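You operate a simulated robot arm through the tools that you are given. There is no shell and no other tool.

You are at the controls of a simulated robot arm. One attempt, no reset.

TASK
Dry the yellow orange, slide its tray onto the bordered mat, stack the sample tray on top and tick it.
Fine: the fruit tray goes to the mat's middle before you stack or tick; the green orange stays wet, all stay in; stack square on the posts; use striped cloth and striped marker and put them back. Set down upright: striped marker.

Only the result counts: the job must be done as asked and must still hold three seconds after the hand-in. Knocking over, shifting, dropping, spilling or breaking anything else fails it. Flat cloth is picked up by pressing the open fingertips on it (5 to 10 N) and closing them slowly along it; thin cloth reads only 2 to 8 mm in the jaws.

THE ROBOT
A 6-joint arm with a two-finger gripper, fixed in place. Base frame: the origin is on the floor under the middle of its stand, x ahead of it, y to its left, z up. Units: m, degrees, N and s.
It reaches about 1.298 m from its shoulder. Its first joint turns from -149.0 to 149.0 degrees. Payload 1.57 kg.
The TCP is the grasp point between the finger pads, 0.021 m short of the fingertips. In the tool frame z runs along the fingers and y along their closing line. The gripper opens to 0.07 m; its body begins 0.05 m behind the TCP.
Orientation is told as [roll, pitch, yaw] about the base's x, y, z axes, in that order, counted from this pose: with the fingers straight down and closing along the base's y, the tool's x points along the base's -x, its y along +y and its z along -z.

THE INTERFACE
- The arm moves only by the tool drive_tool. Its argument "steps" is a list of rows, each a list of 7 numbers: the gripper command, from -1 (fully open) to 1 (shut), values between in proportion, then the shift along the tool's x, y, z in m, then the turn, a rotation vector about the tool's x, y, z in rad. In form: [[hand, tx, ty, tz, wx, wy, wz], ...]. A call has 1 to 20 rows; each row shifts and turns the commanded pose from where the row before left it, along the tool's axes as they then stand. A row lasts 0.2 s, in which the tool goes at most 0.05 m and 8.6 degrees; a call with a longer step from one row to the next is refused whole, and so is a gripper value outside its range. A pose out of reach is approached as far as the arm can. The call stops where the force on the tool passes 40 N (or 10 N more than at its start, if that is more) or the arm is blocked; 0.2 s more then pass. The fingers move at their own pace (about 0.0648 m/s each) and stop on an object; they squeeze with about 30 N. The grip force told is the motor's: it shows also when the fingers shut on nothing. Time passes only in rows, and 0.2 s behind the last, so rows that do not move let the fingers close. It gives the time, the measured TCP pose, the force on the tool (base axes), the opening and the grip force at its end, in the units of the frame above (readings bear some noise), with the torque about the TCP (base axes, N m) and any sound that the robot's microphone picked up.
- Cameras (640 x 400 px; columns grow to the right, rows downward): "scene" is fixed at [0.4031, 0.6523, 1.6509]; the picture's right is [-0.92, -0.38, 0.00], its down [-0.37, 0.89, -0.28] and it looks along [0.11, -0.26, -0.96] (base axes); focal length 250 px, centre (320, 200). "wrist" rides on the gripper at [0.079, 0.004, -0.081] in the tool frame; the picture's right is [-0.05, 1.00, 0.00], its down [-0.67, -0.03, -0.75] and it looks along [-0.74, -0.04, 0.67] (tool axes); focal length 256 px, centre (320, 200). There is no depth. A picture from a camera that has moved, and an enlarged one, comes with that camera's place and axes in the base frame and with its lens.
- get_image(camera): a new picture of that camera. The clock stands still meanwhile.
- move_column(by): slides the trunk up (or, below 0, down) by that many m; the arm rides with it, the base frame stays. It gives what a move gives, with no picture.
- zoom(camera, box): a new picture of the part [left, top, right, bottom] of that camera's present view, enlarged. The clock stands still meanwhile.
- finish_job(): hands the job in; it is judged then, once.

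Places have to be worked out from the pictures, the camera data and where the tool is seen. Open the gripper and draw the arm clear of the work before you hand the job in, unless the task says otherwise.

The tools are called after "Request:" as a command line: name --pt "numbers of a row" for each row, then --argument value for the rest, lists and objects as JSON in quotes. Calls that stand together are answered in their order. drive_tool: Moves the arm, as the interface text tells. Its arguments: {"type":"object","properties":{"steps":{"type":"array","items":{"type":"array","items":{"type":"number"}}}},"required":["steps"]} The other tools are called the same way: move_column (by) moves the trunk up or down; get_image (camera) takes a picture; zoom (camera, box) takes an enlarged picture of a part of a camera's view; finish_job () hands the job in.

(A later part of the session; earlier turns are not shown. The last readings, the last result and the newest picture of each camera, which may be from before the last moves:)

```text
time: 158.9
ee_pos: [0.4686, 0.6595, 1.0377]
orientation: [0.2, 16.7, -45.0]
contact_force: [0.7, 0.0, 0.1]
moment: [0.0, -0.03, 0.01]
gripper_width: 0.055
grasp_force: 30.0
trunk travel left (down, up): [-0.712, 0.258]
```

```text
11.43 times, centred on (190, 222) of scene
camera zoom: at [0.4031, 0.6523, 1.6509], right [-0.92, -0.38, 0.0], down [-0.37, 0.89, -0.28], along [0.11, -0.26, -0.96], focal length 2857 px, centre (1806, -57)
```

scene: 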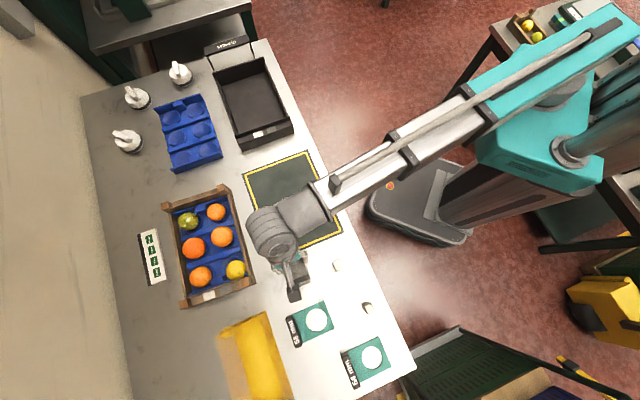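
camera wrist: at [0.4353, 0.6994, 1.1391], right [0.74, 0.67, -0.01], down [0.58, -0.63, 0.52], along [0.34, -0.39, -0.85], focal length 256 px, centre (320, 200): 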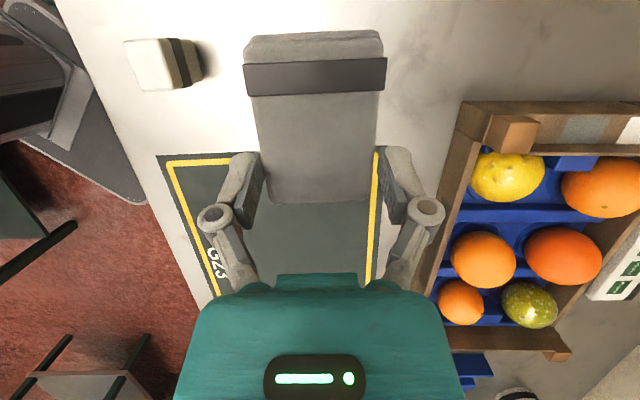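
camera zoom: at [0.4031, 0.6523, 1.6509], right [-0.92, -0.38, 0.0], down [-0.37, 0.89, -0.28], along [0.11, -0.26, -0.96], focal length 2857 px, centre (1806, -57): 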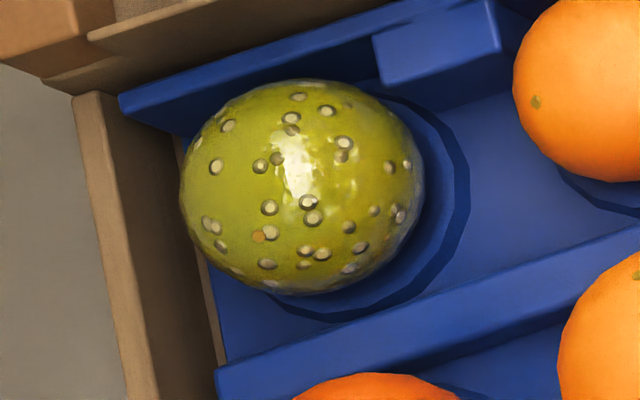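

Now the difference is clear: the green orange still has sharp wet highlights, while the yellow one has turned matte. I compare with a dry orange to judge whether it is fully dry.

Request:
zoom --camera "wrist" --box '[435, 225, 535, 290]'

Request:
zoom --camera "scene" --box '[200, 220, 240, 255]'

Request:
zoom --camera "wrist" --box '[440, 90, 640, 360]'

```text
6.15 times, centred on (485, 258) of wrist
camera zoom: at [0.4353, 0.6994, 1.1391], right [0.74, 0.67, -0.01], down [0.58, -0.63, 0.52], along [0.34, -0.39, -0.85], focal length 1575 px, centre (-695, -154)
```

zoom: 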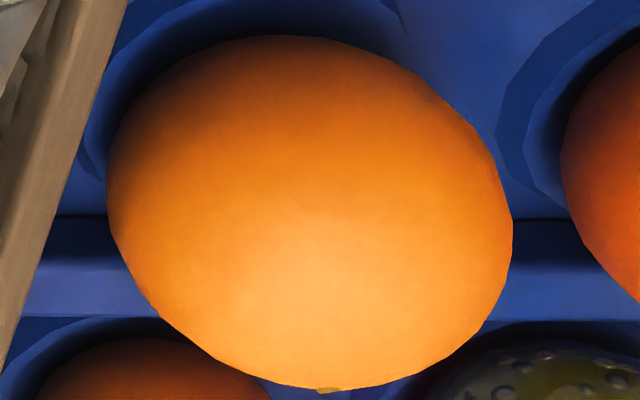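

```text
11.43 times, centred on (220, 238) of scene
camera zoom: at [0.4031, 0.6523, 1.6509], right [-0.92, -0.38, 0.0], down [-0.37, 0.89, -0.28], along [0.11, -0.26, -0.96], focal length 2857 px, centre (1463, -229)
```

zoom: 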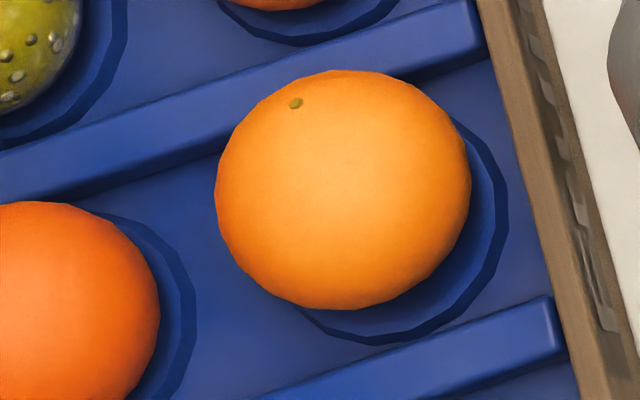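

```text
1.48 times, centred on (540, 225) of wrist
camera zoom: at [0.4353, 0.6994, 1.1391], right [0.74, 0.67, -0.01], down [0.58, -0.63, 0.52], along [0.34, -0.39, -0.85], focal length 379 px, centre (-6, 163)
```

zoom: 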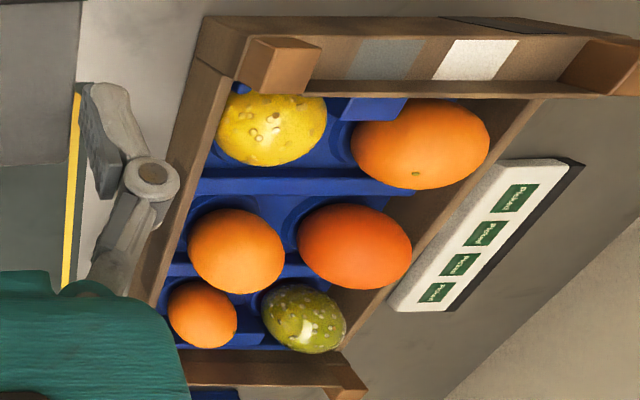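

The last strokes (fruit blocked in its corner) clearly removed most of the film; a slight sheen remains. I return for a few more strokes, this time toward the near wall, where the fruit is blocked as well.

Request:
drive_tool --pt "0 -0.0163 0.0354 -0.0049 0 0 0" --pt "0 -0.0163 0.0354 -0.0049 0 0 0" --pt "0 -0.0163 0.0354 -0.0049 0 0 0" --pt "0 -0.0163 0.0354 -0.0049 0 0 0" --pt "0 -0.0163 0.0354 -0.0049 0 0 0"

Request:
move_column --by -0.042

Request:
get_image --camera "wrist"

```text
time: 160.1
ee_pos: [0.6555, 0.727, 1.0385]
orientation: [0.2, 16.6, -45.0]
contact_force: [0.5, 0.0, 0.0]
moment: [-0.03, 0.0, 0.02]
gripper_width: 0.0548
grasp_force: 30.0
trunk travel left (down, up): [-0.712, 0.258]
```

```text
time: 161.0
ee_pos: [0.6561, 0.7266, 0.9971]
orientation: [0.3, 16.7, -44.9]
contact_force: [-0.2, -1.4, -0.3]
moment: [0.02, 0.01, -0.02]
gripper_width: 0.0548
grasp_force: 29.5
trunk travel left (down, up): [-0.67, 0.3]
```

```text
taken
camera wrist: at [0.6214, 0.7662, 1.097], right [0.74, 0.67, -0.01], down [0.58, -0.63, 0.52], along [0.34, -0.39, -0.85], focal length 256 px, centre (320, 200)
```

wrist: 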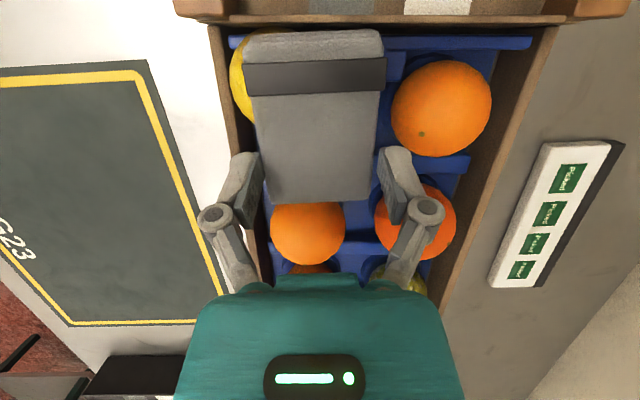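

Request:
move_column --by -0.0015

```text
time: 161.5
ee_pos: [0.655, 0.7272, 0.9961]
orientation: [0.2, 16.8, -45.0]
contact_force: [0.8, 0.3, -0.2]
moment: [0.0, -0.02, -0.01]
gripper_width: 0.0547
grasp_force: 30.2
trunk travel left (down, up): [-0.669, 0.301]
```

Request:
move_column --by -0.001

```text
time: 162.0
ee_pos: [0.6555, 0.727, 0.9943]
orientation: [0.2, 16.7, -45.0]
contact_force: [0.3, 0.4, 0.1]
moment: [-0.02, -0.03, -0.01]
gripper_width: 0.0548
grasp_force: 29.9
trunk travel left (down, up): [-0.668, 0.302]
```

Request:
move_column --by -0.001

```text
time: 162.5
ee_pos: [0.6557, 0.7259, 0.9943]
orientation: [0.3, 16.8, -45.0]
contact_force: [1.4, 0.2, 6.8]
moment: [0.08, 0.16, -0.01]
gripper_width: 0.0547
grasp_force: 30.3
trunk travel left (down, up): [-0.667, 0.303]
```

6.8 N; now a long stroke toward the near wall.

Request:
drive_tool --pt "0 0 -0.01 0 0 0 0" --pt "0 0 -0.01 0 0 0 0"

Request:
drive_tool --pt "0 0 -0.01 0 0 0 0" --pt "0 0 -0.01 0 0 0 0"

Request:
zoom --camera "scene" --box '[200, 245, 260, 290]'

```text
time: 163.1
ee_pos: [0.6404, 0.7124, 0.9941]
orientation: [0.2, 16.8, -44.9]
contact_force: [2.9, 2.6, 10.3]
moment: [0.19, 0.24, -0.11]
gripper_width: 0.0551
grasp_force: 30.1
trunk travel left (down, up): [-0.667, 0.303]
```

```text
time: 163.7
ee_pos: [0.6252, 0.6974, 0.9937]
orientation: [0.2, 16.7, -44.9]
contact_force: [2.2, 3.6, 11.0]
moment: [0.22, 0.26, -0.1]
gripper_width: 0.0547
grasp_force: 30.7
trunk travel left (down, up): [-0.667, 0.303]
```

```text
8.89 times, centred on (230, 268) of scene
camera zoom: at [0.4031, 0.6523, 1.6509], right [-0.92, -0.38, 0.0], down [-0.37, 0.89, -0.28], along [0.11, -0.26, -0.96], focal length 2222 px, centre (1120, -400)
```

zoom: 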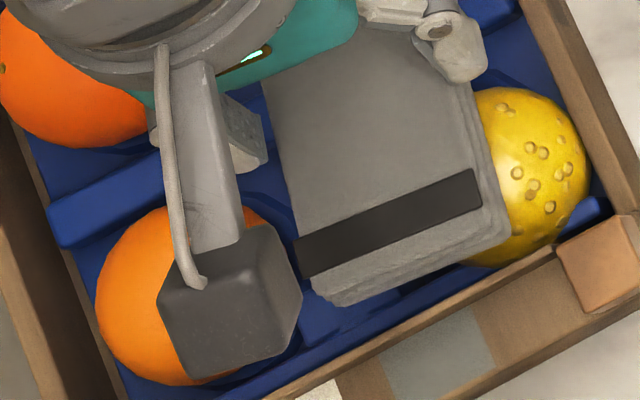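

The crate simply followed (toward the mat, harmless). I lift, level the pad a bit more (−2.7°) and use a lighter touch with strokes along the pad.

Request:
move_column --by 0.006

Request:
drive_tool --pt "0 -0.0163 -0.01 -0.0049 0 0 0" --pt "0 0 0 0 0 -0.047 0" --pt "0 0 0 0 0 0 0"

Request:
zoom --camera "scene" --box '[160, 180, 300, 310]'

```text
time: 164.3
ee_pos: [0.6269, 0.6976, 0.9985]
orientation: [0.1, 16.7, -45.0]
contact_force: [0.2, 0.5, -0.4]
moment: [0.03, 0.0, -0.04]
gripper_width: 0.0548
grasp_force: 29.8
trunk travel left (down, up): [-0.673, 0.297]
```

```text
time: 165.1
ee_pos: [0.6319, 0.6781, 0.9954]
orientation: [0.2, 14.0, -45.0]
contact_force: [0.5, 0.1, -0.4]
moment: [0.01, 0.02, 0.01]
gripper_width: 0.0549
grasp_force: 29.9
trunk travel left (down, up): [-0.673, 0.297]
```

```text
3.08 times, centred on (230, 245) of scene
camera zoom: at [0.4031, 0.6523, 1.6509], right [-0.92, -0.38, 0.0], down [-0.37, 0.89, -0.28], along [0.11, -0.26, -0.96], focal length 769 px, centre (597, 62)
```

zoom: 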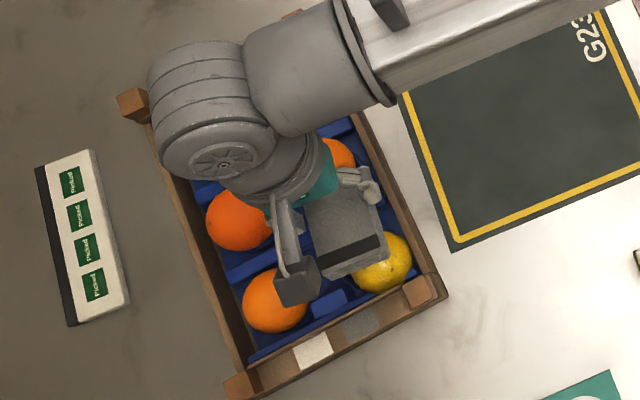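

Request:
drive_tool --pt "0 0.0078 -0.006 0.0019 0 0 0"

Request:
move_column --by -0.0015

```text
time: 165.5
ee_pos: [0.6202, 0.6801, 0.9967]
orientation: [0.1, 14.0, -45.0]
contact_force: [0.0, -0.5, -0.5]
moment: [-0.01, 0.01, 0.04]
gripper_width: 0.0546
grasp_force: 30.2
trunk travel left (down, up): [-0.673, 0.297]
```

```text
time: 166.0
ee_pos: [0.6199, 0.6803, 0.9958]
orientation: [0.3, 14.0, -45.0]
contact_force: [0.4, 0.5, 0.1]
moment: [0.02, -0.01, -0.01]
gripper_width: 0.0547
grasp_force: 29.9
trunk travel left (down, up): [-0.671, 0.299]
```

Request:
move_column --by -0.001

```text
time: 166.5
ee_pos: [0.6211, 0.6779, 0.9943]
orientation: [0.2, 14.1, -45.0]
contact_force: [1.4, 0.3, 6.5]
moment: [0.21, 0.13, -0.05]
gripper_width: 0.0552
grasp_force: 29.6
trunk travel left (down, up): [-0.67, 0.3]
```

Request:
move_column --by 0.0005

Request:
drive_tool --pt "0 0.0097 0 0.0024 0 0 0" --pt "0 0.0097 0 0.0024 0 0 0"

Request:
drive_tool --pt "0 0.0097 0 0.0024 0 0 0" --pt "0 0.0097 0 0.0024 0 0 0"

```text
time: 167.0
ee_pos: [0.6212, 0.6793, 0.996]
orientation: [0.1, 14.0, -45.0]
contact_force: [0.5, 1.0, 3.5]
moment: [0.14, 0.06, -0.01]
gripper_width: 0.0547
grasp_force: 29.9
trunk travel left (down, up): [-0.671, 0.299]
```

```text
time: 167.6
ee_pos: [0.6074, 0.692, 0.9951]
orientation: [0.2, 13.9, -44.9]
contact_force: [3.7, -3.3, 7.0]
moment: [0.0, -0.03, 0.07]
gripper_width: 0.0548
grasp_force: 29.9
trunk travel left (down, up): [-0.671, 0.299]
```

```text
time: 168.2
ee_pos: [0.5927, 0.7077, 0.9962]
orientation: [0.2, 14.1, -44.9]
contact_force: [1.7, -2.8, 7.6]
moment: [0.03, 0.03, 0.02]
gripper_width: 0.0549
grasp_force: 29.8
trunk travel left (down, up): [-0.671, 0.299]
```

Request:
move_column --by 0.03

Request:
zoom --camera "scene" --box '[160, 180, 300, 310]'

Request:
zoom --camera "scene" --box '[225, 250, 270, 290]'

```text
time: 168.9
ee_pos: [0.593, 0.7085, 1.0239]
orientation: [0.2, 14.1, -44.9]
contact_force: [-0.9, 0.0, -1.0]
moment: [-0.03, 0.01, -0.01]
gripper_width: 0.0547
grasp_force: 30.2
trunk travel left (down, up): [-0.701, 0.269]
```

```text
3.08 times, centred on (230, 245) of scene
camera zoom: at [0.4031, 0.6523, 1.6509], right [-0.92, -0.38, 0.0], down [-0.37, 0.89, -0.28], along [0.11, -0.26, -0.96], focal length 769 px, centre (597, 62)
```

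zoom: 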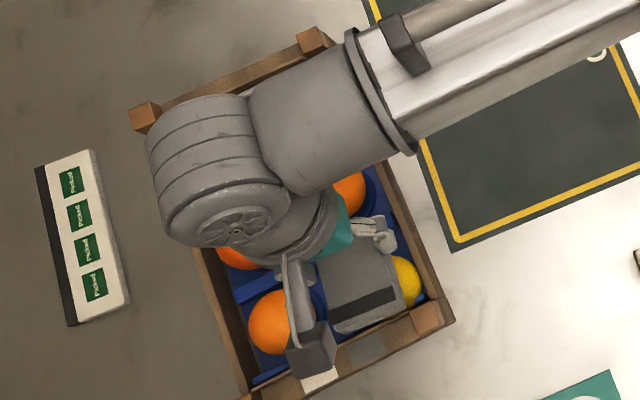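

```text
10.00 times, centred on (248, 270) of scene
camera zoom: at [0.4031, 0.6523, 1.6509], right [-0.92, -0.38, 0.0], down [-0.37, 0.89, -0.28], along [0.11, -0.26, -0.96], focal length 2500 px, centre (1045, -500)
```

zoom: 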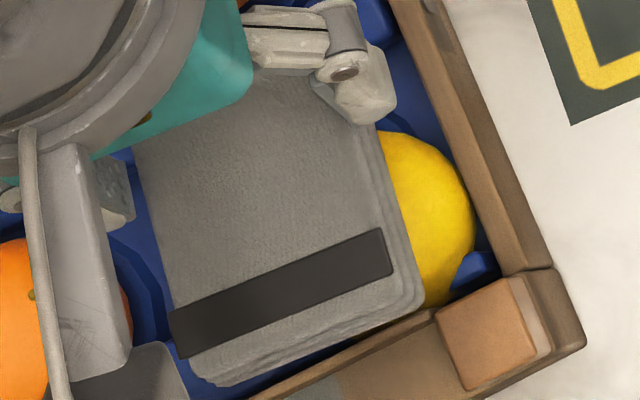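

The drops are completely gone – the yellow orange is dry and matte. I carry the cloth back: up, across behind the crate first (to stay away from the net's tag), then along to its home spot.

Request:
move_column --by 0.04

Request:
drive_tool --pt "0 0 0.0434 0 0 0 0" --pt "0 0 0.0434 0 0 0 0" --pt "0 0 0.0434 0 0 0 0" --pt "0 0 0.0432 0 0 0 0" --pt "0 0.0423 0 0.0106 0 0 0" --pt "0 0.0423 0 0.0106 0 0 0" --pt "0 0.0423 0 0.0107 0 0 0" --pt "0 0 0 0 0 0 0"

Request:
get_image --camera "wrist"

Request:
get_image --camera "scene"

```text
time: 169.8
ee_pos: [0.5944, 0.7081, 1.0643]
orientation: [0.1, 13.9, -45.0]
contact_force: [0.4, 0.1, -1.6]
moment: [0.01, 0.02, 0.01]
gripper_width: 0.0547
grasp_force: 30.1
trunk travel left (down, up): [-0.741, 0.229]
```

```text
time: 171.6
ee_pos: [0.6227, 0.9246, 1.0642]
orientation: [0.2, 14.0, -45.1]
contact_force: [0.7, -0.5, -0.3]
moment: [-0.01, 0.0, -0.06]
gripper_width: 0.0545
grasp_force: 29.9
trunk travel left (down, up): [-0.741, 0.229]
```

```text
taken
camera wrist: at [0.5855, 0.9668, 1.1624], right [0.74, 0.67, -0.01], down [0.56, -0.61, 0.56], along [0.37, -0.42, -0.83], focal length 256 px, centre (320, 200)
```

wrist: 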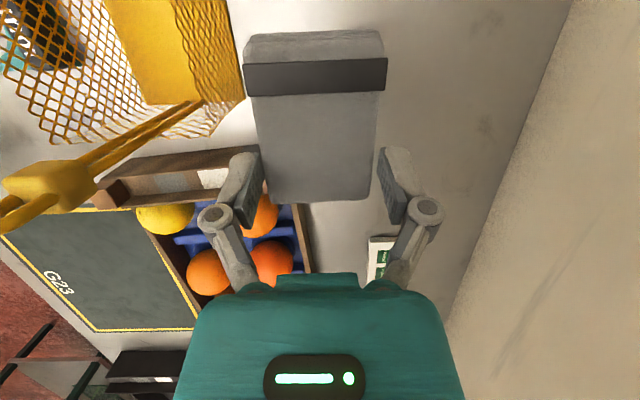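

```text
taken
```

scene: 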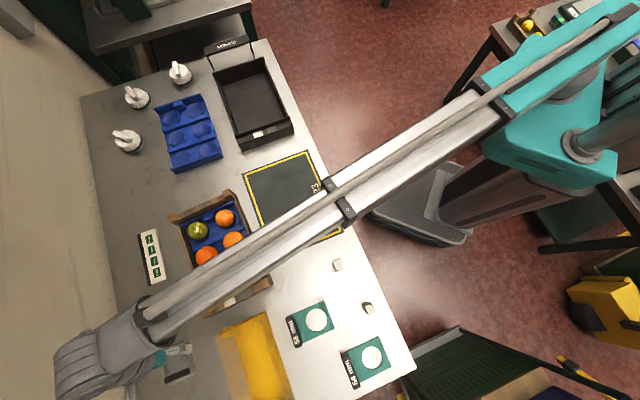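

Positioned over the home spot. I lower, then go in small steps to the bench.

Request:
move_column --by -0.115

Request:
get_image --camera "wrist"

Request:
zoom --camera "scene" --box '[120, 300, 280, 400]'

```text
time: 173.0
ee_pos: [0.6219, 0.9228, 0.9498]
orientation: [0.2, 14.1, -44.9]
contact_force: [-0.1, -0.6, -0.3]
moment: [-0.02, 0.02, -0.02]
gripper_width: 0.0548
grasp_force: 29.9
trunk travel left (down, up): [-0.626, 0.344]
```

```text
taken
camera wrist: at [0.5857, 0.9664, 1.0475], right [0.74, 0.67, -0.01], down [0.56, -0.61, 0.56], along [0.37, -0.42, -0.83], focal length 256 px, centre (320, 200)
```

wrist: 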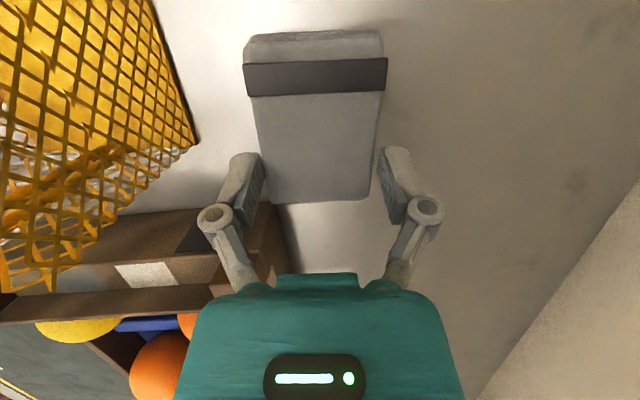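

```text
4.00 times, centred on (200, 350) of scene
camera zoom: at [0.4031, 0.6523, 1.6509], right [-0.92, -0.38, 0.0], down [-0.37, 0.89, -0.28], along [0.11, -0.26, -0.96], focal length 1000 px, centre (800, -400)
```

zoom: 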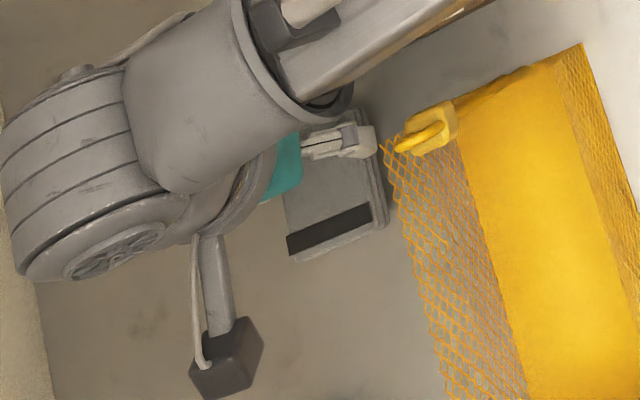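

All clear. I continue down in small steps.

Request:
move_column --by -0.013

Request:
move_column --by -0.003

```text
time: 173.6
ee_pos: [0.6228, 0.9234, 0.9392]
orientation: [0.4, 14.0, -45.0]
contact_force: [2.9, 2.4, 12.6]
moment: [0.16, -0.51, 0.07]
gripper_width: 0.0547
grasp_force: 30.0
trunk travel left (down, up): [-0.613, 0.357]
```

```text
time: 174.2
ee_pos: [0.6224, 0.922, 0.9362]
orientation: [0.4, 14.1, -44.9]
contact_force: [5.0, 7.7, 31.7]
moment: [0.46, -1.29, 0.27]
gripper_width: 0.0549
grasp_force: 30.0
trunk travel left (down, up): [-0.61, 0.36]
```

The pad's crate-side corner touched first (32 N) – I ease up to a few newtons before releasing.

Request:
move_column --by 0.0035

```text
time: 174.7
ee_pos: [0.6224, 0.9209, 0.9377]
orientation: [0.2, 14.0, -45.0]
contact_force: [-0.8, -0.3, 7.2]
moment: [0.07, -0.19, 0.03]
gripper_width: 0.0549
grasp_force: 30.0
trunk travel left (down, up): [-0.613, 0.357]
```

7 N on the bench. I open slowly to release the cloth.

Request:
drive_tool --pt "-0.4 0 0 0 0 0 0" --pt "-0.55 0 0 0 0 0 0" --pt "-0.62 0 0 0 0 0 0" --pt "-0.7 0 0 0 0 0 0" --pt "-0.8 0 0 0 0 0 0" --pt "-0.9 0 0 0 0 0 0" --pt "-1 0 0 0 0 0 0" --pt "-1 0 0 0 0 0 0"

Request:
get_image --camera "wrist"

```text
time: 176.5
ee_pos: [0.6234, 0.9236, 0.9377]
orientation: [0.2, 14.0, -45.0]
contact_force: [0.6, -0.2, -0.1]
moment: [0.0, 0.02, 0.02]
gripper_width: 0.0702
grasp_force: 0.0
trunk travel left (down, up): [-0.613, 0.357]
```

```text
taken
camera wrist: at [0.5857, 0.9664, 1.0349], right [0.74, 0.67, -0.01], down [0.56, -0.61, 0.56], along [0.37, -0.42, -0.83], focal length 256 px, centre (320, 200)
```

wrist: 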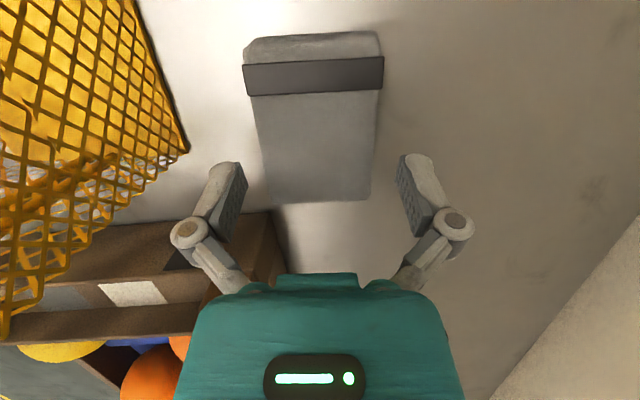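

Released; I rise straight up and check the cloth's place against the original.

Request:
move_column --by 0.07

Request:
get_image --camera "wrist"

```text
time: 177.6
ee_pos: [0.6236, 0.9225, 1.0069]
orientation: [0.2, 14.0, -45.1]
contact_force: [-0.3, -0.5, -0.5]
moment: [0.03, 0.01, 0.02]
gripper_width: 0.0703
grasp_force: 0.1
trunk travel left (down, up): [-0.683, 0.287]
```

```text
taken
camera wrist: at [0.5858, 0.9665, 1.1048], right [0.74, 0.67, -0.01], down [0.56, -0.61, 0.56], along [0.37, -0.42, -0.83], focal length 256 px, centre (320, 200)
```

wrist: 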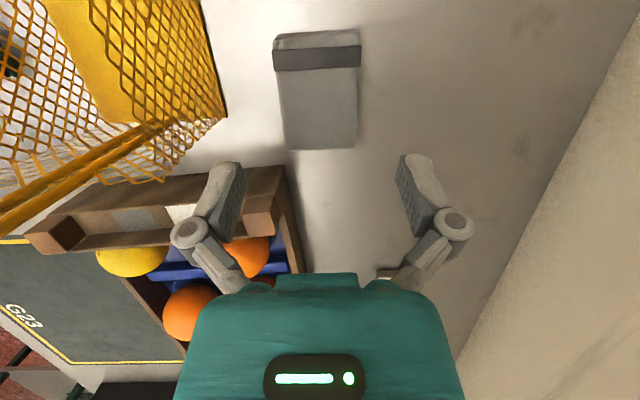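

The cloth is back within about 2–3 mm of its original place. Now I retract over the robot side of the bench for an unobstructed look at crate and mat.

Request:
move_column --by 0.12

Request:
drive_tool --pt "-1 0 0 0 0 -0.122 0" --pt "-1 0 0 0 0 -0.122 0" --pt "-1 0 -0.048 0 0 0 0" --pt "-1 0 -0.048 0 0 0 0" --pt "-1 0 -0.048 0 0 0 0" --pt "-1 0 -0.048 0 0 0 0" --pt "-1 0 -0.048 0 0 0 0" --pt "-1 0 -0.048 0 0 0 0" --pt "-1 0 -0.048 0 0 0 0" --pt "-1 0 -0.048 0 0 0 0" --pt "-1 0 -0.048 0 0 0 0" --pt "-1 0 -0.048 0 0 0 0" --pt "-1 0 -0.048 0 0 0 0"

Request:
get_image --camera "scene"

Request:
zoom --camera "scene" --box '[160, 140, 360, 310]'

```text
time: 179.1
ee_pos: [0.6235, 0.9226, 1.127]
orientation: [0.2, 14.0, -45.0]
contact_force: [-0.4, -0.8, 0.0]
moment: [0.02, -0.01, 0.0]
gripper_width: 0.07
grasp_force: 0.1
trunk travel left (down, up): [-0.803, 0.167]
```

```text
time: 181.9
ee_pos: [0.2497, 0.5496, 1.1222]
orientation: [0.3, 0.0, -45.0]
contact_force: [-0.1, 0.6, -0.1]
moment: [0.01, -0.02, 0.01]
gripper_width: 0.0701
grasp_force: 0.0
out of reach, approached as far as the arm can: row 1
trunk travel left (down, up): [-0.803, 0.167]
```

```text
taken
```

scene: 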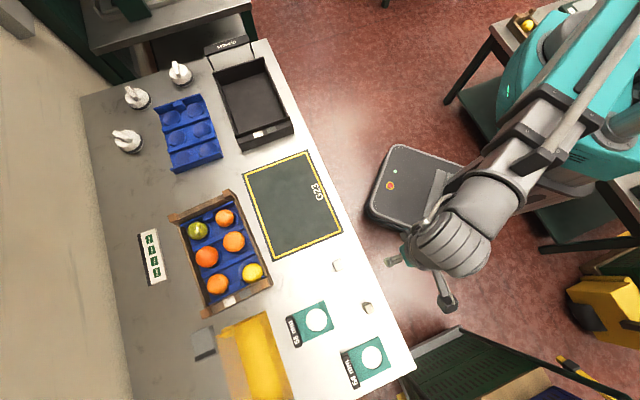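

```text
2.35 times, centred on (260, 225) of scene
camera zoom: at [0.4031, 0.6523, 1.6509], right [-0.92, -0.38, 0.0], down [-0.37, 0.89, -0.28], along [0.11, -0.26, -0.96], focal length 588 px, centre (461, 141)
```

zoom: 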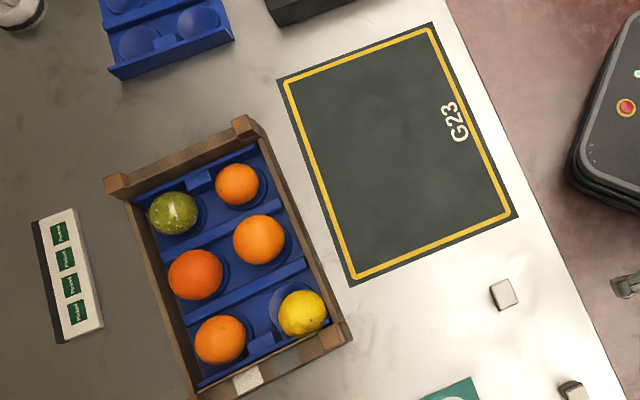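

I take a higher zoom for measuring the crate's posts and the mat's corners.

Request:
zoom --camera "scene" --box '[150, 180, 290, 320]'

Request:
zoom --camera "scene" --box '[230, 140, 350, 270]'

```text
2.86 times, centred on (220, 250) of scene
camera zoom: at [0.4031, 0.6523, 1.6509], right [-0.92, -0.38, 0.0], down [-0.37, 0.89, -0.28], along [0.11, -0.26, -0.96], focal length 714 px, centre (606, 57)
```

zoom: 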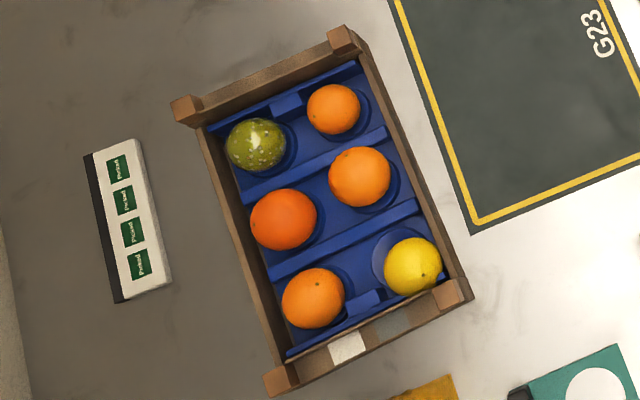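

```text
3.08 times, centred on (290, 205) of scene
camera zoom: at [0.4031, 0.6523, 1.6509], right [-0.92, -0.38, 0.0], down [-0.37, 0.89, -0.28], along [0.11, -0.26, -0.96], focal length 769 px, centre (412, 185)
```

zoom: 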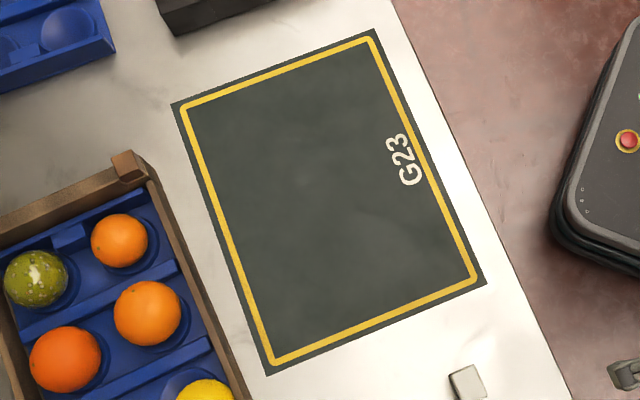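

Measured: mat centre at bench coords c=0.748, l=0.053 (≈(0.567, 0.491)), aligned with the bench; crate centre c=0.979, l=−0.012, turned ~4.8°. I'll push it from behind with the two open fingertips (flush two-point push) toward the mat; first I go behind the crate.

Request:
drive_tool --pt "-1 0 0 0 0 0 -0.1428" --pt "-1 0 0 0 0 0 -0.1428" --pt "-1 0 0 0 0 0 -0.1428" --pt "-1 0 0 0 0 0 -0.1428" --pt "-1 0 0 0 0 0 -0.1428" --pt "-1 0 0 0 0 0 -0.1428" --pt "-1 0 0 0 0 0 -0.1428" --pt "-1 0 0 0 0 0 -0.1428" --pt "-1 0 0 0 0 0 -0.1428" --pt "-1 0 0 0 0 0 -0.1428" --pt "-1 0 0 0 0 0 -0.1428"

Request:
drive_tool --pt "-1 -0.0458 -0.0167 0 0 0 0" --pt "-1 -0.0458 -0.0167 0 0 0 0" --pt "-1 -0.0458 -0.0167 0 0 0 0" --pt "-1 -0.0458 -0.0167 0 0 0 0" --pt "-1 -0.0458 -0.0167 0 0 0 0" --pt "-1 -0.0458 -0.0167 0 0 0 0" --pt "-1 -0.0458 -0.0167 0 0 0 0" --pt "-1 -0.0458 -0.0167 0 0 0 0" --pt "-1 -0.0458 -0.0167 0 0 0 0" --pt "-1 -0.0458 -0.0167 0 0 0 0" --pt "-1 -0.0458 -0.0167 0 0 0 0" --pt "-1 -0.0458 -0.0167 0 0 0 0"

Request:
get_image --camera "wrist"

Request:
zoom --camera "wrist" --box '[0, 0, 640, 4]'

```text
time: 184.3
ee_pos: [0.2508, 0.5497, 1.121]
orientation: [-0.1, -0.2, 45.1]
contact_force: [0.6, 0.5, -0.1]
moment: [0.04, -0.01, 0.04]
gripper_width: 0.0699
grasp_force: 0.1
trunk travel left (down, up): [-0.803, 0.167]
```

```text
time: 186.9
ee_pos: [0.7792, 0.798, 1.1214]
orientation: [0.0, -0.1, 44.9]
contact_force: [0.7, 0.8, -0.1]
moment: [0.01, 0.04, 0.02]
gripper_width: 0.0702
grasp_force: 0.0
trunk travel left (down, up): [-0.803, 0.167]
```

```text
taken
camera wrist: at [0.7205, 0.7453, 1.2017], right [-0.67, 0.74, 0.0], down [0.5, 0.44, 0.75], along [0.55, 0.5, -0.67], focal length 256 px, centre (320, 200)
```

wrist: 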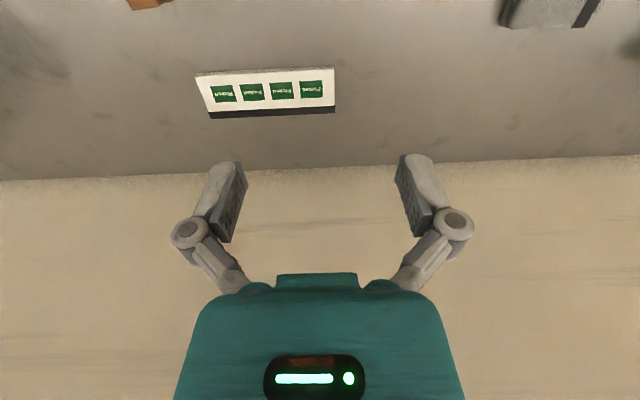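

```text
1.00 times, centred on (320, 2) of wrist (not enlarged: the box is as wide or as high as the picture)
camera zoom: at [0.7205, 0.7453, 1.2017], right [-0.67, 0.74, 0.0], down [0.5, 0.44, 0.75], along [0.55, 0.5, -0.67], focal length 256 px, centre (320, 398)
```

zoom: 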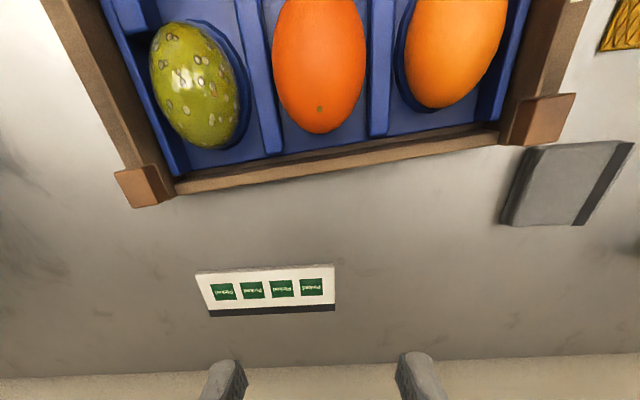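

The far wall of the crate is clear behind, with the sticker sheet at a safe distance. I lower the open fingers behind the crate wall.

Request:
move_column --by -0.14

Request:
get_image --camera "scene"

Request:
zoom --camera "wrist" --box '[0, 0, 640, 4]'

```text
time: 188.5
ee_pos: [0.7783, 0.7965, 0.9817]
orientation: [0.0, -0.1, 45.0]
contact_force: [0.1, 0.5, -0.1]
moment: [0.0, 0.04, 0.0]
gripper_width: 0.0698
grasp_force: 0.0
trunk travel left (down, up): [-0.663, 0.307]
```

```text
taken
```

scene: 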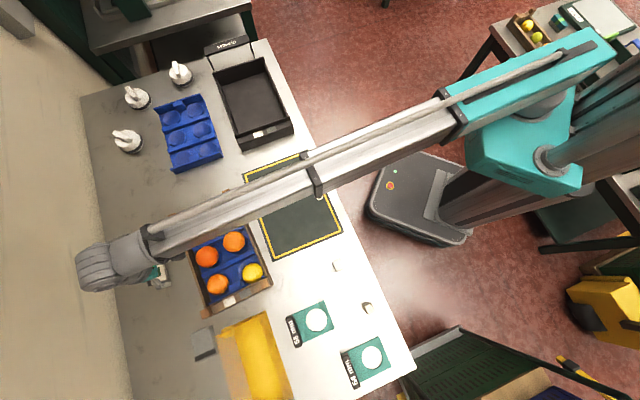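

```text
1.00 times, centred on (320, 2) of wrist (not enlarged: the box is as wide or as high as the picture)
camera zoom: at [0.7193, 0.7442, 1.0625], right [-0.67, 0.74, 0.0], down [0.5, 0.44, 0.75], along [0.56, 0.5, -0.67], focal length 256 px, centre (320, 398)
```

zoom: 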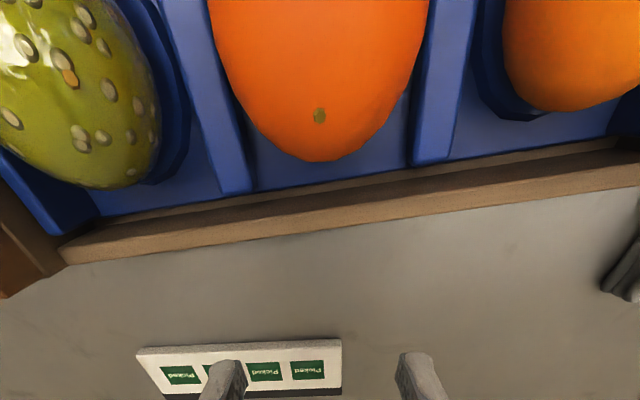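

The camera head hovers above the fruits, so I lower carefully in two steps, only far enough for the tips to reach the wall.

Request:
move_column --by -0.02

Request:
zoom --camera "wrist" --box '[0, 0, 640, 4]'

Request:
zoom --camera "scene" --box '[120, 200, 290, 320]'

```text
time: 189.2
ee_pos: [0.7775, 0.7981, 0.9609]
orientation: [0.0, -0.2, 45.0]
contact_force: [-0.5, -0.3, 0.3]
moment: [-0.02, -0.01, 0.0]
gripper_width: 0.0701
grasp_force: 0.2
trunk travel left (down, up): [-0.643, 0.327]
```

```text
1.00 times, centred on (320, 2) of wrist (not enlarged: the box is as wide or as high as the picture)
camera zoom: at [0.7193, 0.7441, 1.0424], right [-0.67, 0.74, 0.0], down [0.5, 0.44, 0.75], along [0.56, 0.5, -0.67], focal length 256 px, centre (320, 398)
```

zoom: 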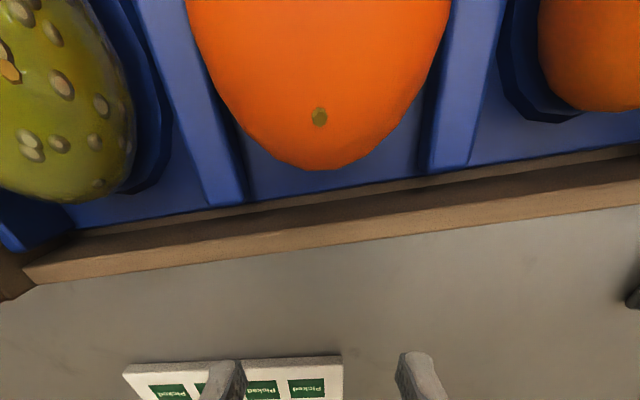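

```text
3.33 times, centred on (205, 260) of scene
camera zoom: at [0.4031, 0.6523, 1.6509], right [-0.92, -0.38, 0.0], down [-0.37, 0.89, -0.28], along [0.11, -0.26, -0.96], focal length 833 px, centre (703, 0)
```

zoom: 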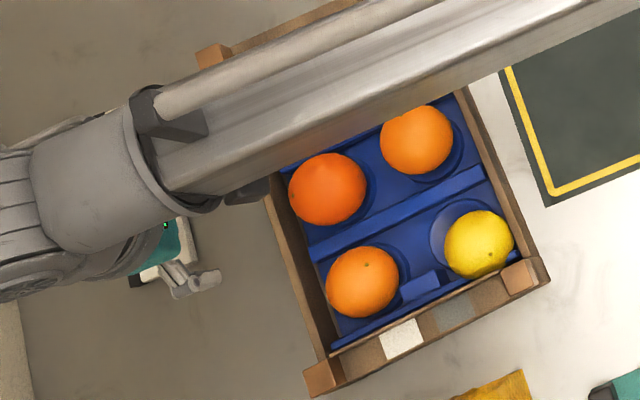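

Request:
move_column --by -0.013

Request:
drive_tool --pt "-1 0.01 0 0 0 0 0" --pt "-1 0.01 0 0 0 0 0"

Request:
zoom --camera "wrist" --box '[0, 0, 640, 4]'

```text
time: 189.8
ee_pos: [0.7779, 0.7981, 0.9485]
orientation: [0.0, -0.2, 45.1]
contact_force: [1.4, 0.0, 0.6]
moment: [-0.02, 0.02, -0.01]
gripper_width: 0.0699
grasp_force: 0.1
trunk travel left (down, up): [-0.63, 0.34]
```

```text
time: 190.4
ee_pos: [0.763, 0.7829, 0.9473]
orientation: [0.1, -0.1, 45.0]
contact_force: [0.2, -0.1, -0.3]
moment: [0.03, 0.0, 0.01]
gripper_width: 0.0697
grasp_force: 0.1
trunk travel left (down, up): [-0.63, 0.34]
```

```text
1.00 times, centred on (320, 2) of wrist (not enlarged: the box is as wide or as high as the picture)
camera zoom: at [0.7049, 0.7297, 1.0295], right [-0.67, 0.74, 0.0], down [0.5, 0.44, 0.75], along [0.56, 0.5, -0.67], focal length 256 px, centre (320, 398)
```

zoom: 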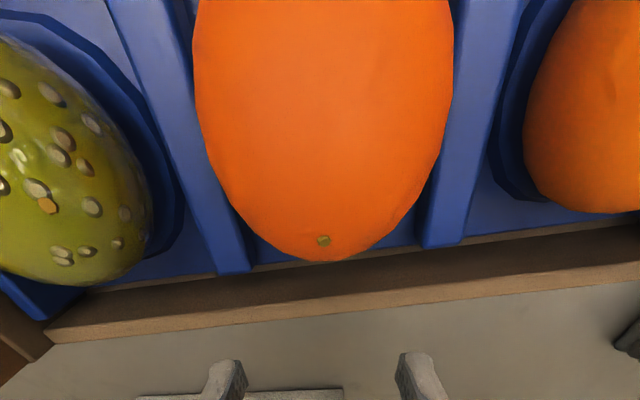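

The left fingertip will touch first, which will square the crate up. I push toward the robot in gentle steps and monitor the force.

Request:
drive_tool --pt "-1 0.006 0 0 0 0 0" --pt "-1 0.006 0 0 0 0 0" --pt "-1 0.006 0 0 0 0 0" --pt "-1 0.006 0 0 0 0 0" --pt "-1 0.006 0 0 0 0 0"

Request:
zoom --camera "wrist" --box '[0, 0, 640, 4]'

Request:
get_image --camera "scene"

```text
time: 191.6
ee_pos: [0.7415, 0.762, 0.9485]
orientation: [0.1, -0.3, 44.9]
contact_force: [-0.5, 0.4, 0.8]
moment: [-0.03, 0.01, -0.03]
gripper_width: 0.0699
grasp_force: 0.1
trunk travel left (down, up): [-0.63, 0.34]
```

```text
1.00 times, centred on (320, 2) of wrist (not enlarged: the box is as wide or as high as the picture)
camera zoom: at [0.6833, 0.7087, 1.0294], right [-0.67, 0.74, 0.0], down [0.5, 0.44, 0.75], along [0.56, 0.5, -0.67], focal length 256 px, centre (320, 398)
```

zoom: 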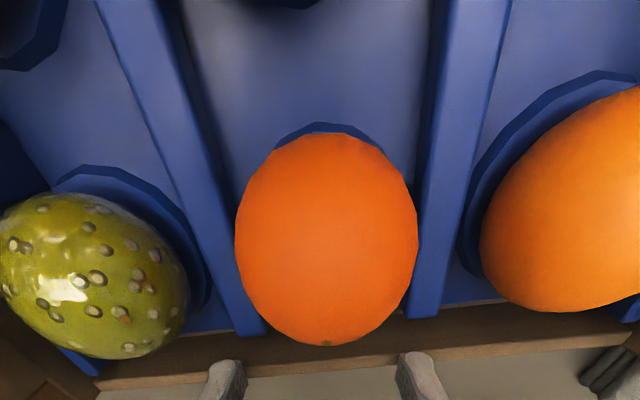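

```text
taken
```

scene: 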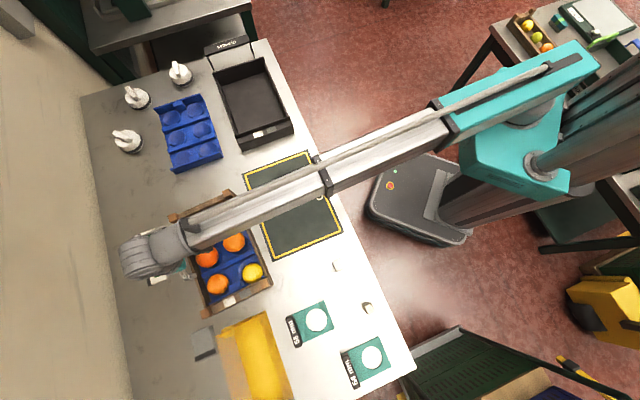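

Request:
drive_tool --pt "-1 0.006 0 0 0 0 0" --pt "-1 0.006 0 0 0 0 0" --pt "-1 0.006 0 0 0 0 0"

Request:
zoom --camera "wrist" --box '[0, 0, 640, 4]'

Request:
zoom --camera "scene" --box '[120, 180, 290, 320]'

```text
time: 192.4
ee_pos: [0.7292, 0.7476, 0.9485]
orientation: [0.0, -0.3, 45.1]
contact_force: [-0.1, -0.2, 0.2]
moment: [0.01, -0.02, 0.01]
gripper_width: 0.07
grasp_force: 0.0
trunk travel left (down, up): [-0.63, 0.34]
```

```text
1.00 times, centred on (320, 2) of wrist (not enlarged: the box is as wide or as high as the picture)
camera zoom: at [0.6707, 0.6949, 1.0294], right [-0.67, 0.74, 0.0], down [0.5, 0.44, 0.75], along [0.56, 0.5, -0.67], focal length 256 px, centre (320, 398)
```

zoom: 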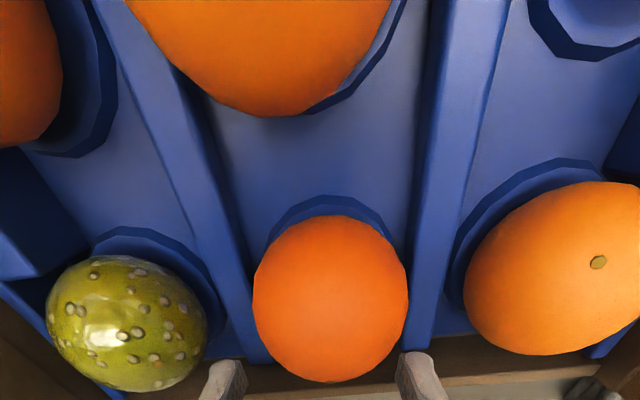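

```text
2.86 times, centred on (205, 250) of scene
camera zoom: at [0.4031, 0.6523, 1.6509], right [-0.92, -0.38, 0.0], down [-0.37, 0.89, -0.28], along [0.11, -0.26, -0.96], focal length 714 px, centre (649, 57)
```

zoom: 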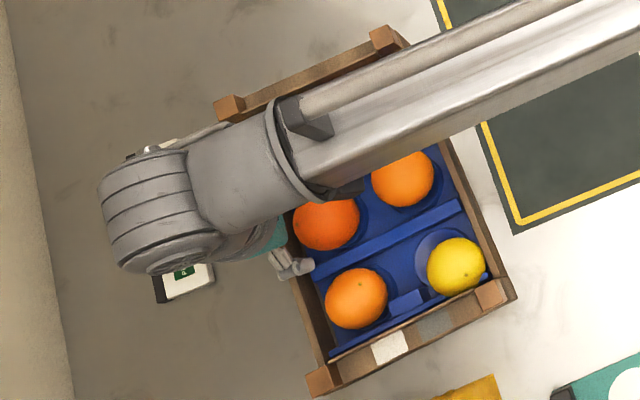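

The fingers went over the long wall – it is only ~1.5 cm high – so pushing there doesn't work. The corner posts are tall (to z≈0.96), so I'll rise and instead grip the near far-end post (at ≈(0.735, 0.550)) and drag the crate.

Request:
move_column --by 0.12

Request:
zoom --camera "scene" --box '[150, 170, 290, 320]'

```text
time: 193.9
ee_pos: [0.7287, 0.7492, 1.0687]
orientation: [0.0, -0.3, 45.0]
contact_force: [0.5, -0.1, 0.0]
moment: [0.03, -0.01, 0.03]
gripper_width: 0.07
grasp_force: 0.1
trunk travel left (down, up): [-0.75, 0.22]
```

```text
2.67 times, centred on (220, 245) of scene
camera zoom: at [0.4031, 0.6523, 1.6509], right [-0.92, -0.38, 0.0], down [-0.37, 0.89, -0.28], along [0.11, -0.26, -0.96], focal length 666 px, centre (587, 80)
```

zoom: 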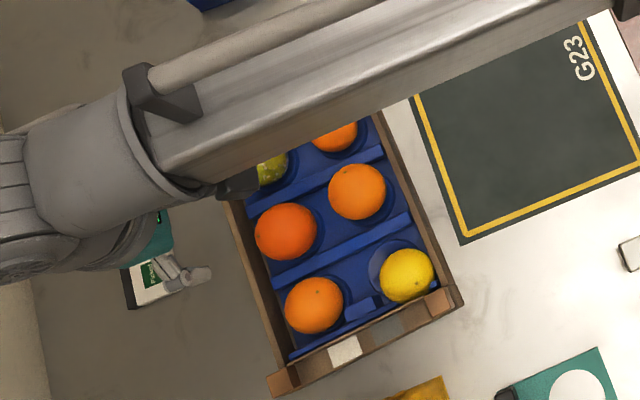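

Request:
drive_tool --pt "-0.4286 0.0272 -0.0291 0 0 0 0" --pt "-0.4286 0.0272 -0.0291 0 0 0 0" --pt "-0.4286 0.0272 -0.0291 0 0 0 0" --pt "-0.4286 0.0272 -0.0291 0 0 0 0" --pt "-0.4286 0.0272 -0.0291 0 0 0 0" --pt "-0.4286 0 0 0 0 0 -0.083"

Request:
zoom --camera "wrist" --box '[160, 0, 480, 20]'

Request:
get_image --camera "scene"

```text
time: 195.3
ee_pos: [0.7345, 0.5494, 1.0687]
orientation: [0.0, -0.2, 49.8]
contact_force: [-0.2, 0.5, 0.2]
moment: [-0.01, -0.03, 0.02]
gripper_width: 0.0497
grasp_force: 0.0
trunk travel left (down, up): [-0.75, 0.22]
```

```text
2.00 times, centred on (320, 10) of wrist
camera zoom: at [0.6817, 0.4918, 1.1494], right [-0.73, 0.69, 0.0], down [0.46, 0.48, 0.75], along [0.51, 0.54, -0.67], focal length 512 px, centre (320, 580)
```

zoom: 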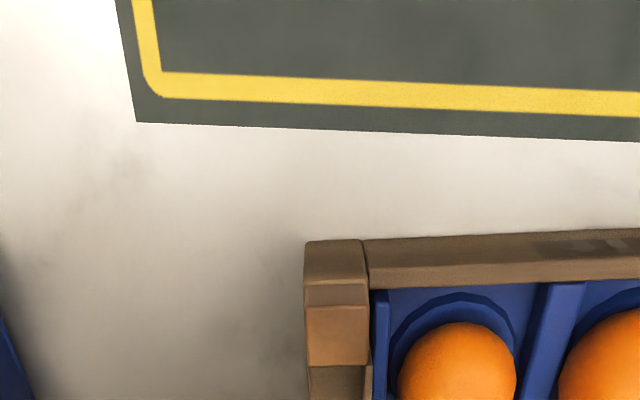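

```text
taken
```

scene: 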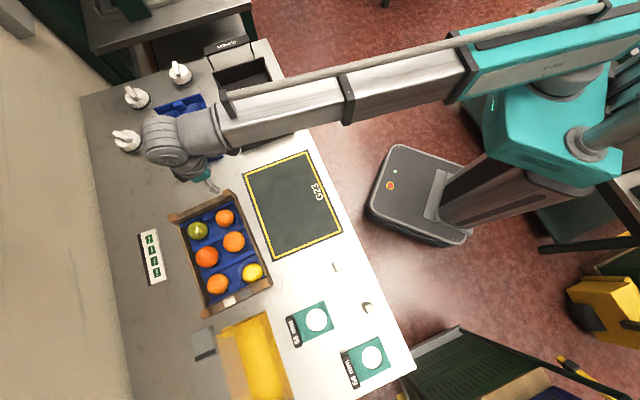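

The post top is ~2.2 cm wide and ~6 mm off my line; the small orange is close to the inner finger. I narrow the jaws to 38 mm, shift accordingly and lower around the post.

Request:
drive_tool --pt "-0.0857 0.007 0.0057 0 0 0 0" --pt "-0.0857 0 0 0 0 0 0"

Request:
move_column --by -0.075

Request:
zoom --camera "wrist" --box '[0, 0, 640, 100]'

```text
time: 195.9
ee_pos: [0.7278, 0.5484, 1.0692]
orientation: [0.1, -0.2, 49.7]
contact_force: [0.3, 0.0, 0.2]
moment: [0.0, -0.02, 0.0]
gripper_width: 0.0379
grasp_force: 0.0
trunk travel left (down, up): [-0.75, 0.22]
```

```text
time: 197.0
ee_pos: [0.7265, 0.5481, 0.9943]
orientation: [0.0, -0.1, 49.8]
contact_force: [0.2, -0.5, -0.6]
moment: [0.0, -0.01, 0.02]
gripper_width: 0.0381
grasp_force: 0.1
trunk travel left (down, up): [-0.675, 0.295]
```

```text
1.00 times, centred on (320, 50) of wrist (not enlarged: the box is as wide or as high as the picture)
camera zoom: at [0.6732, 0.49, 1.0745], right [-0.73, 0.69, 0.0], down [0.46, 0.48, 0.75], along [0.51, 0.54, -0.67], focal length 256 px, centre (320, 350)
```

zoom: 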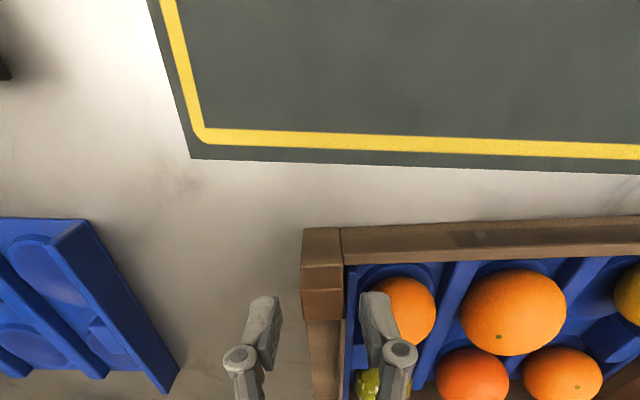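

By the numbers the inner finger clears the small orange by about 1 cm; I shift 8 mm toward the robot to centre on the post and lower to grip height.

Request:
drive_tool --pt "-0.0857 0.008 0.0007 0 0 0 0"

Request:
move_column --by -0.025

Request:
zoom --camera "wrist" --box '[200, 50, 440, 200]'

```text
time: 197.4
ee_pos: [0.7198, 0.5418, 0.9931]
orientation: [0.0, -0.1, 49.7]
contact_force: [0.3, -0.4, -0.1]
moment: [0.02, 0.03, 0.0]
gripper_width: 0.0381
grasp_force: 0.0
trunk travel left (down, up): [-0.675, 0.295]
```

```text
time: 198.2
ee_pos: [0.7209, 0.5416, 0.9682]
orientation: [-0.1, -0.1, 49.6]
contact_force: [0.1, 0.5, 0.8]
moment: [0.01, 0.01, 0.01]
gripper_width: 0.0378
grasp_force: 0.0
trunk travel left (down, up): [-0.65, 0.32]
```

```text
2.67 times, centred on (320, 125) of wrist
camera zoom: at [0.6669, 0.4845, 1.0494], right [-0.73, 0.69, 0.0], down [0.46, 0.48, 0.75], along [0.51, 0.54, -0.67], focal length 683 px, centre (320, 400)
```

zoom: 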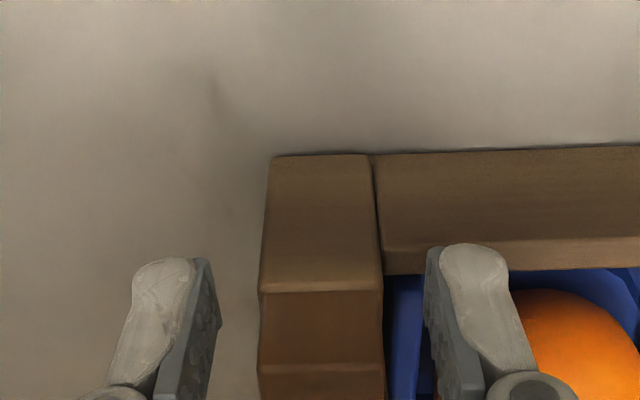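

Centred on the post (equal gaps). I lower the last 2 cm and close on the post.

Request:
move_column --by -0.02

Request:
drive_tool --pt "0.1 0 0 0 0 0 0" --pt "0.25 0 0 0 0 0 0" --pt "0.35 0 0 0 0 0 0" --pt "0.45 0 0 0 0 0 0" --pt "0.6 0 0 0 0 0 0" --pt "0.8 0 0 0 0 0 0"

Request:
zoom --camera "wrist" --box '[200, 50, 440, 200]'

```text
time: 198.8
ee_pos: [0.7191, 0.5428, 0.9503]
orientation: [0.0, -0.2, 49.8]
contact_force: [-3.4, 8.5, 15.6]
moment: [0.45, 0.27, -0.05]
gripper_width: 0.0524
grasp_force: 9.1
trunk travel left (down, up): [-0.63, 0.34]
```

```text
time: 200.2
ee_pos: [0.7204, 0.542, 0.9498]
orientation: [0.0, -0.1, 49.7]
contact_force: [1.4, -6.4, 10.3]
moment: [-0.19, 0.21, -0.12]
gripper_width: 0.0394
grasp_force: 29.5
trunk travel left (down, up): [-0.63, 0.34]
```

```text
2.67 times, centred on (320, 125) of wrist
camera zoom: at [0.6668, 0.483, 1.0304], right [-0.73, 0.69, 0.0], down [0.46, 0.48, 0.75], along [0.51, 0.54, -0.66], focal length 683 px, centre (320, 400)
```

zoom: 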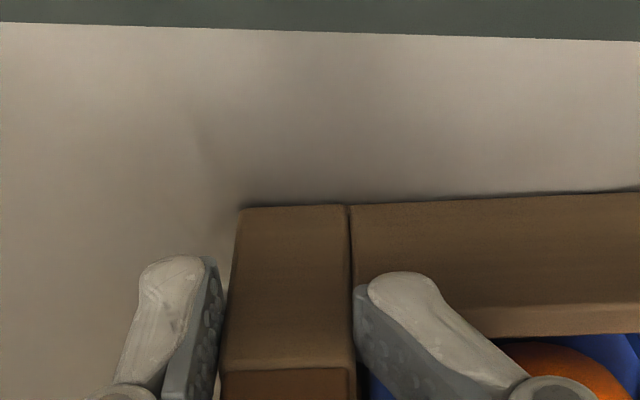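

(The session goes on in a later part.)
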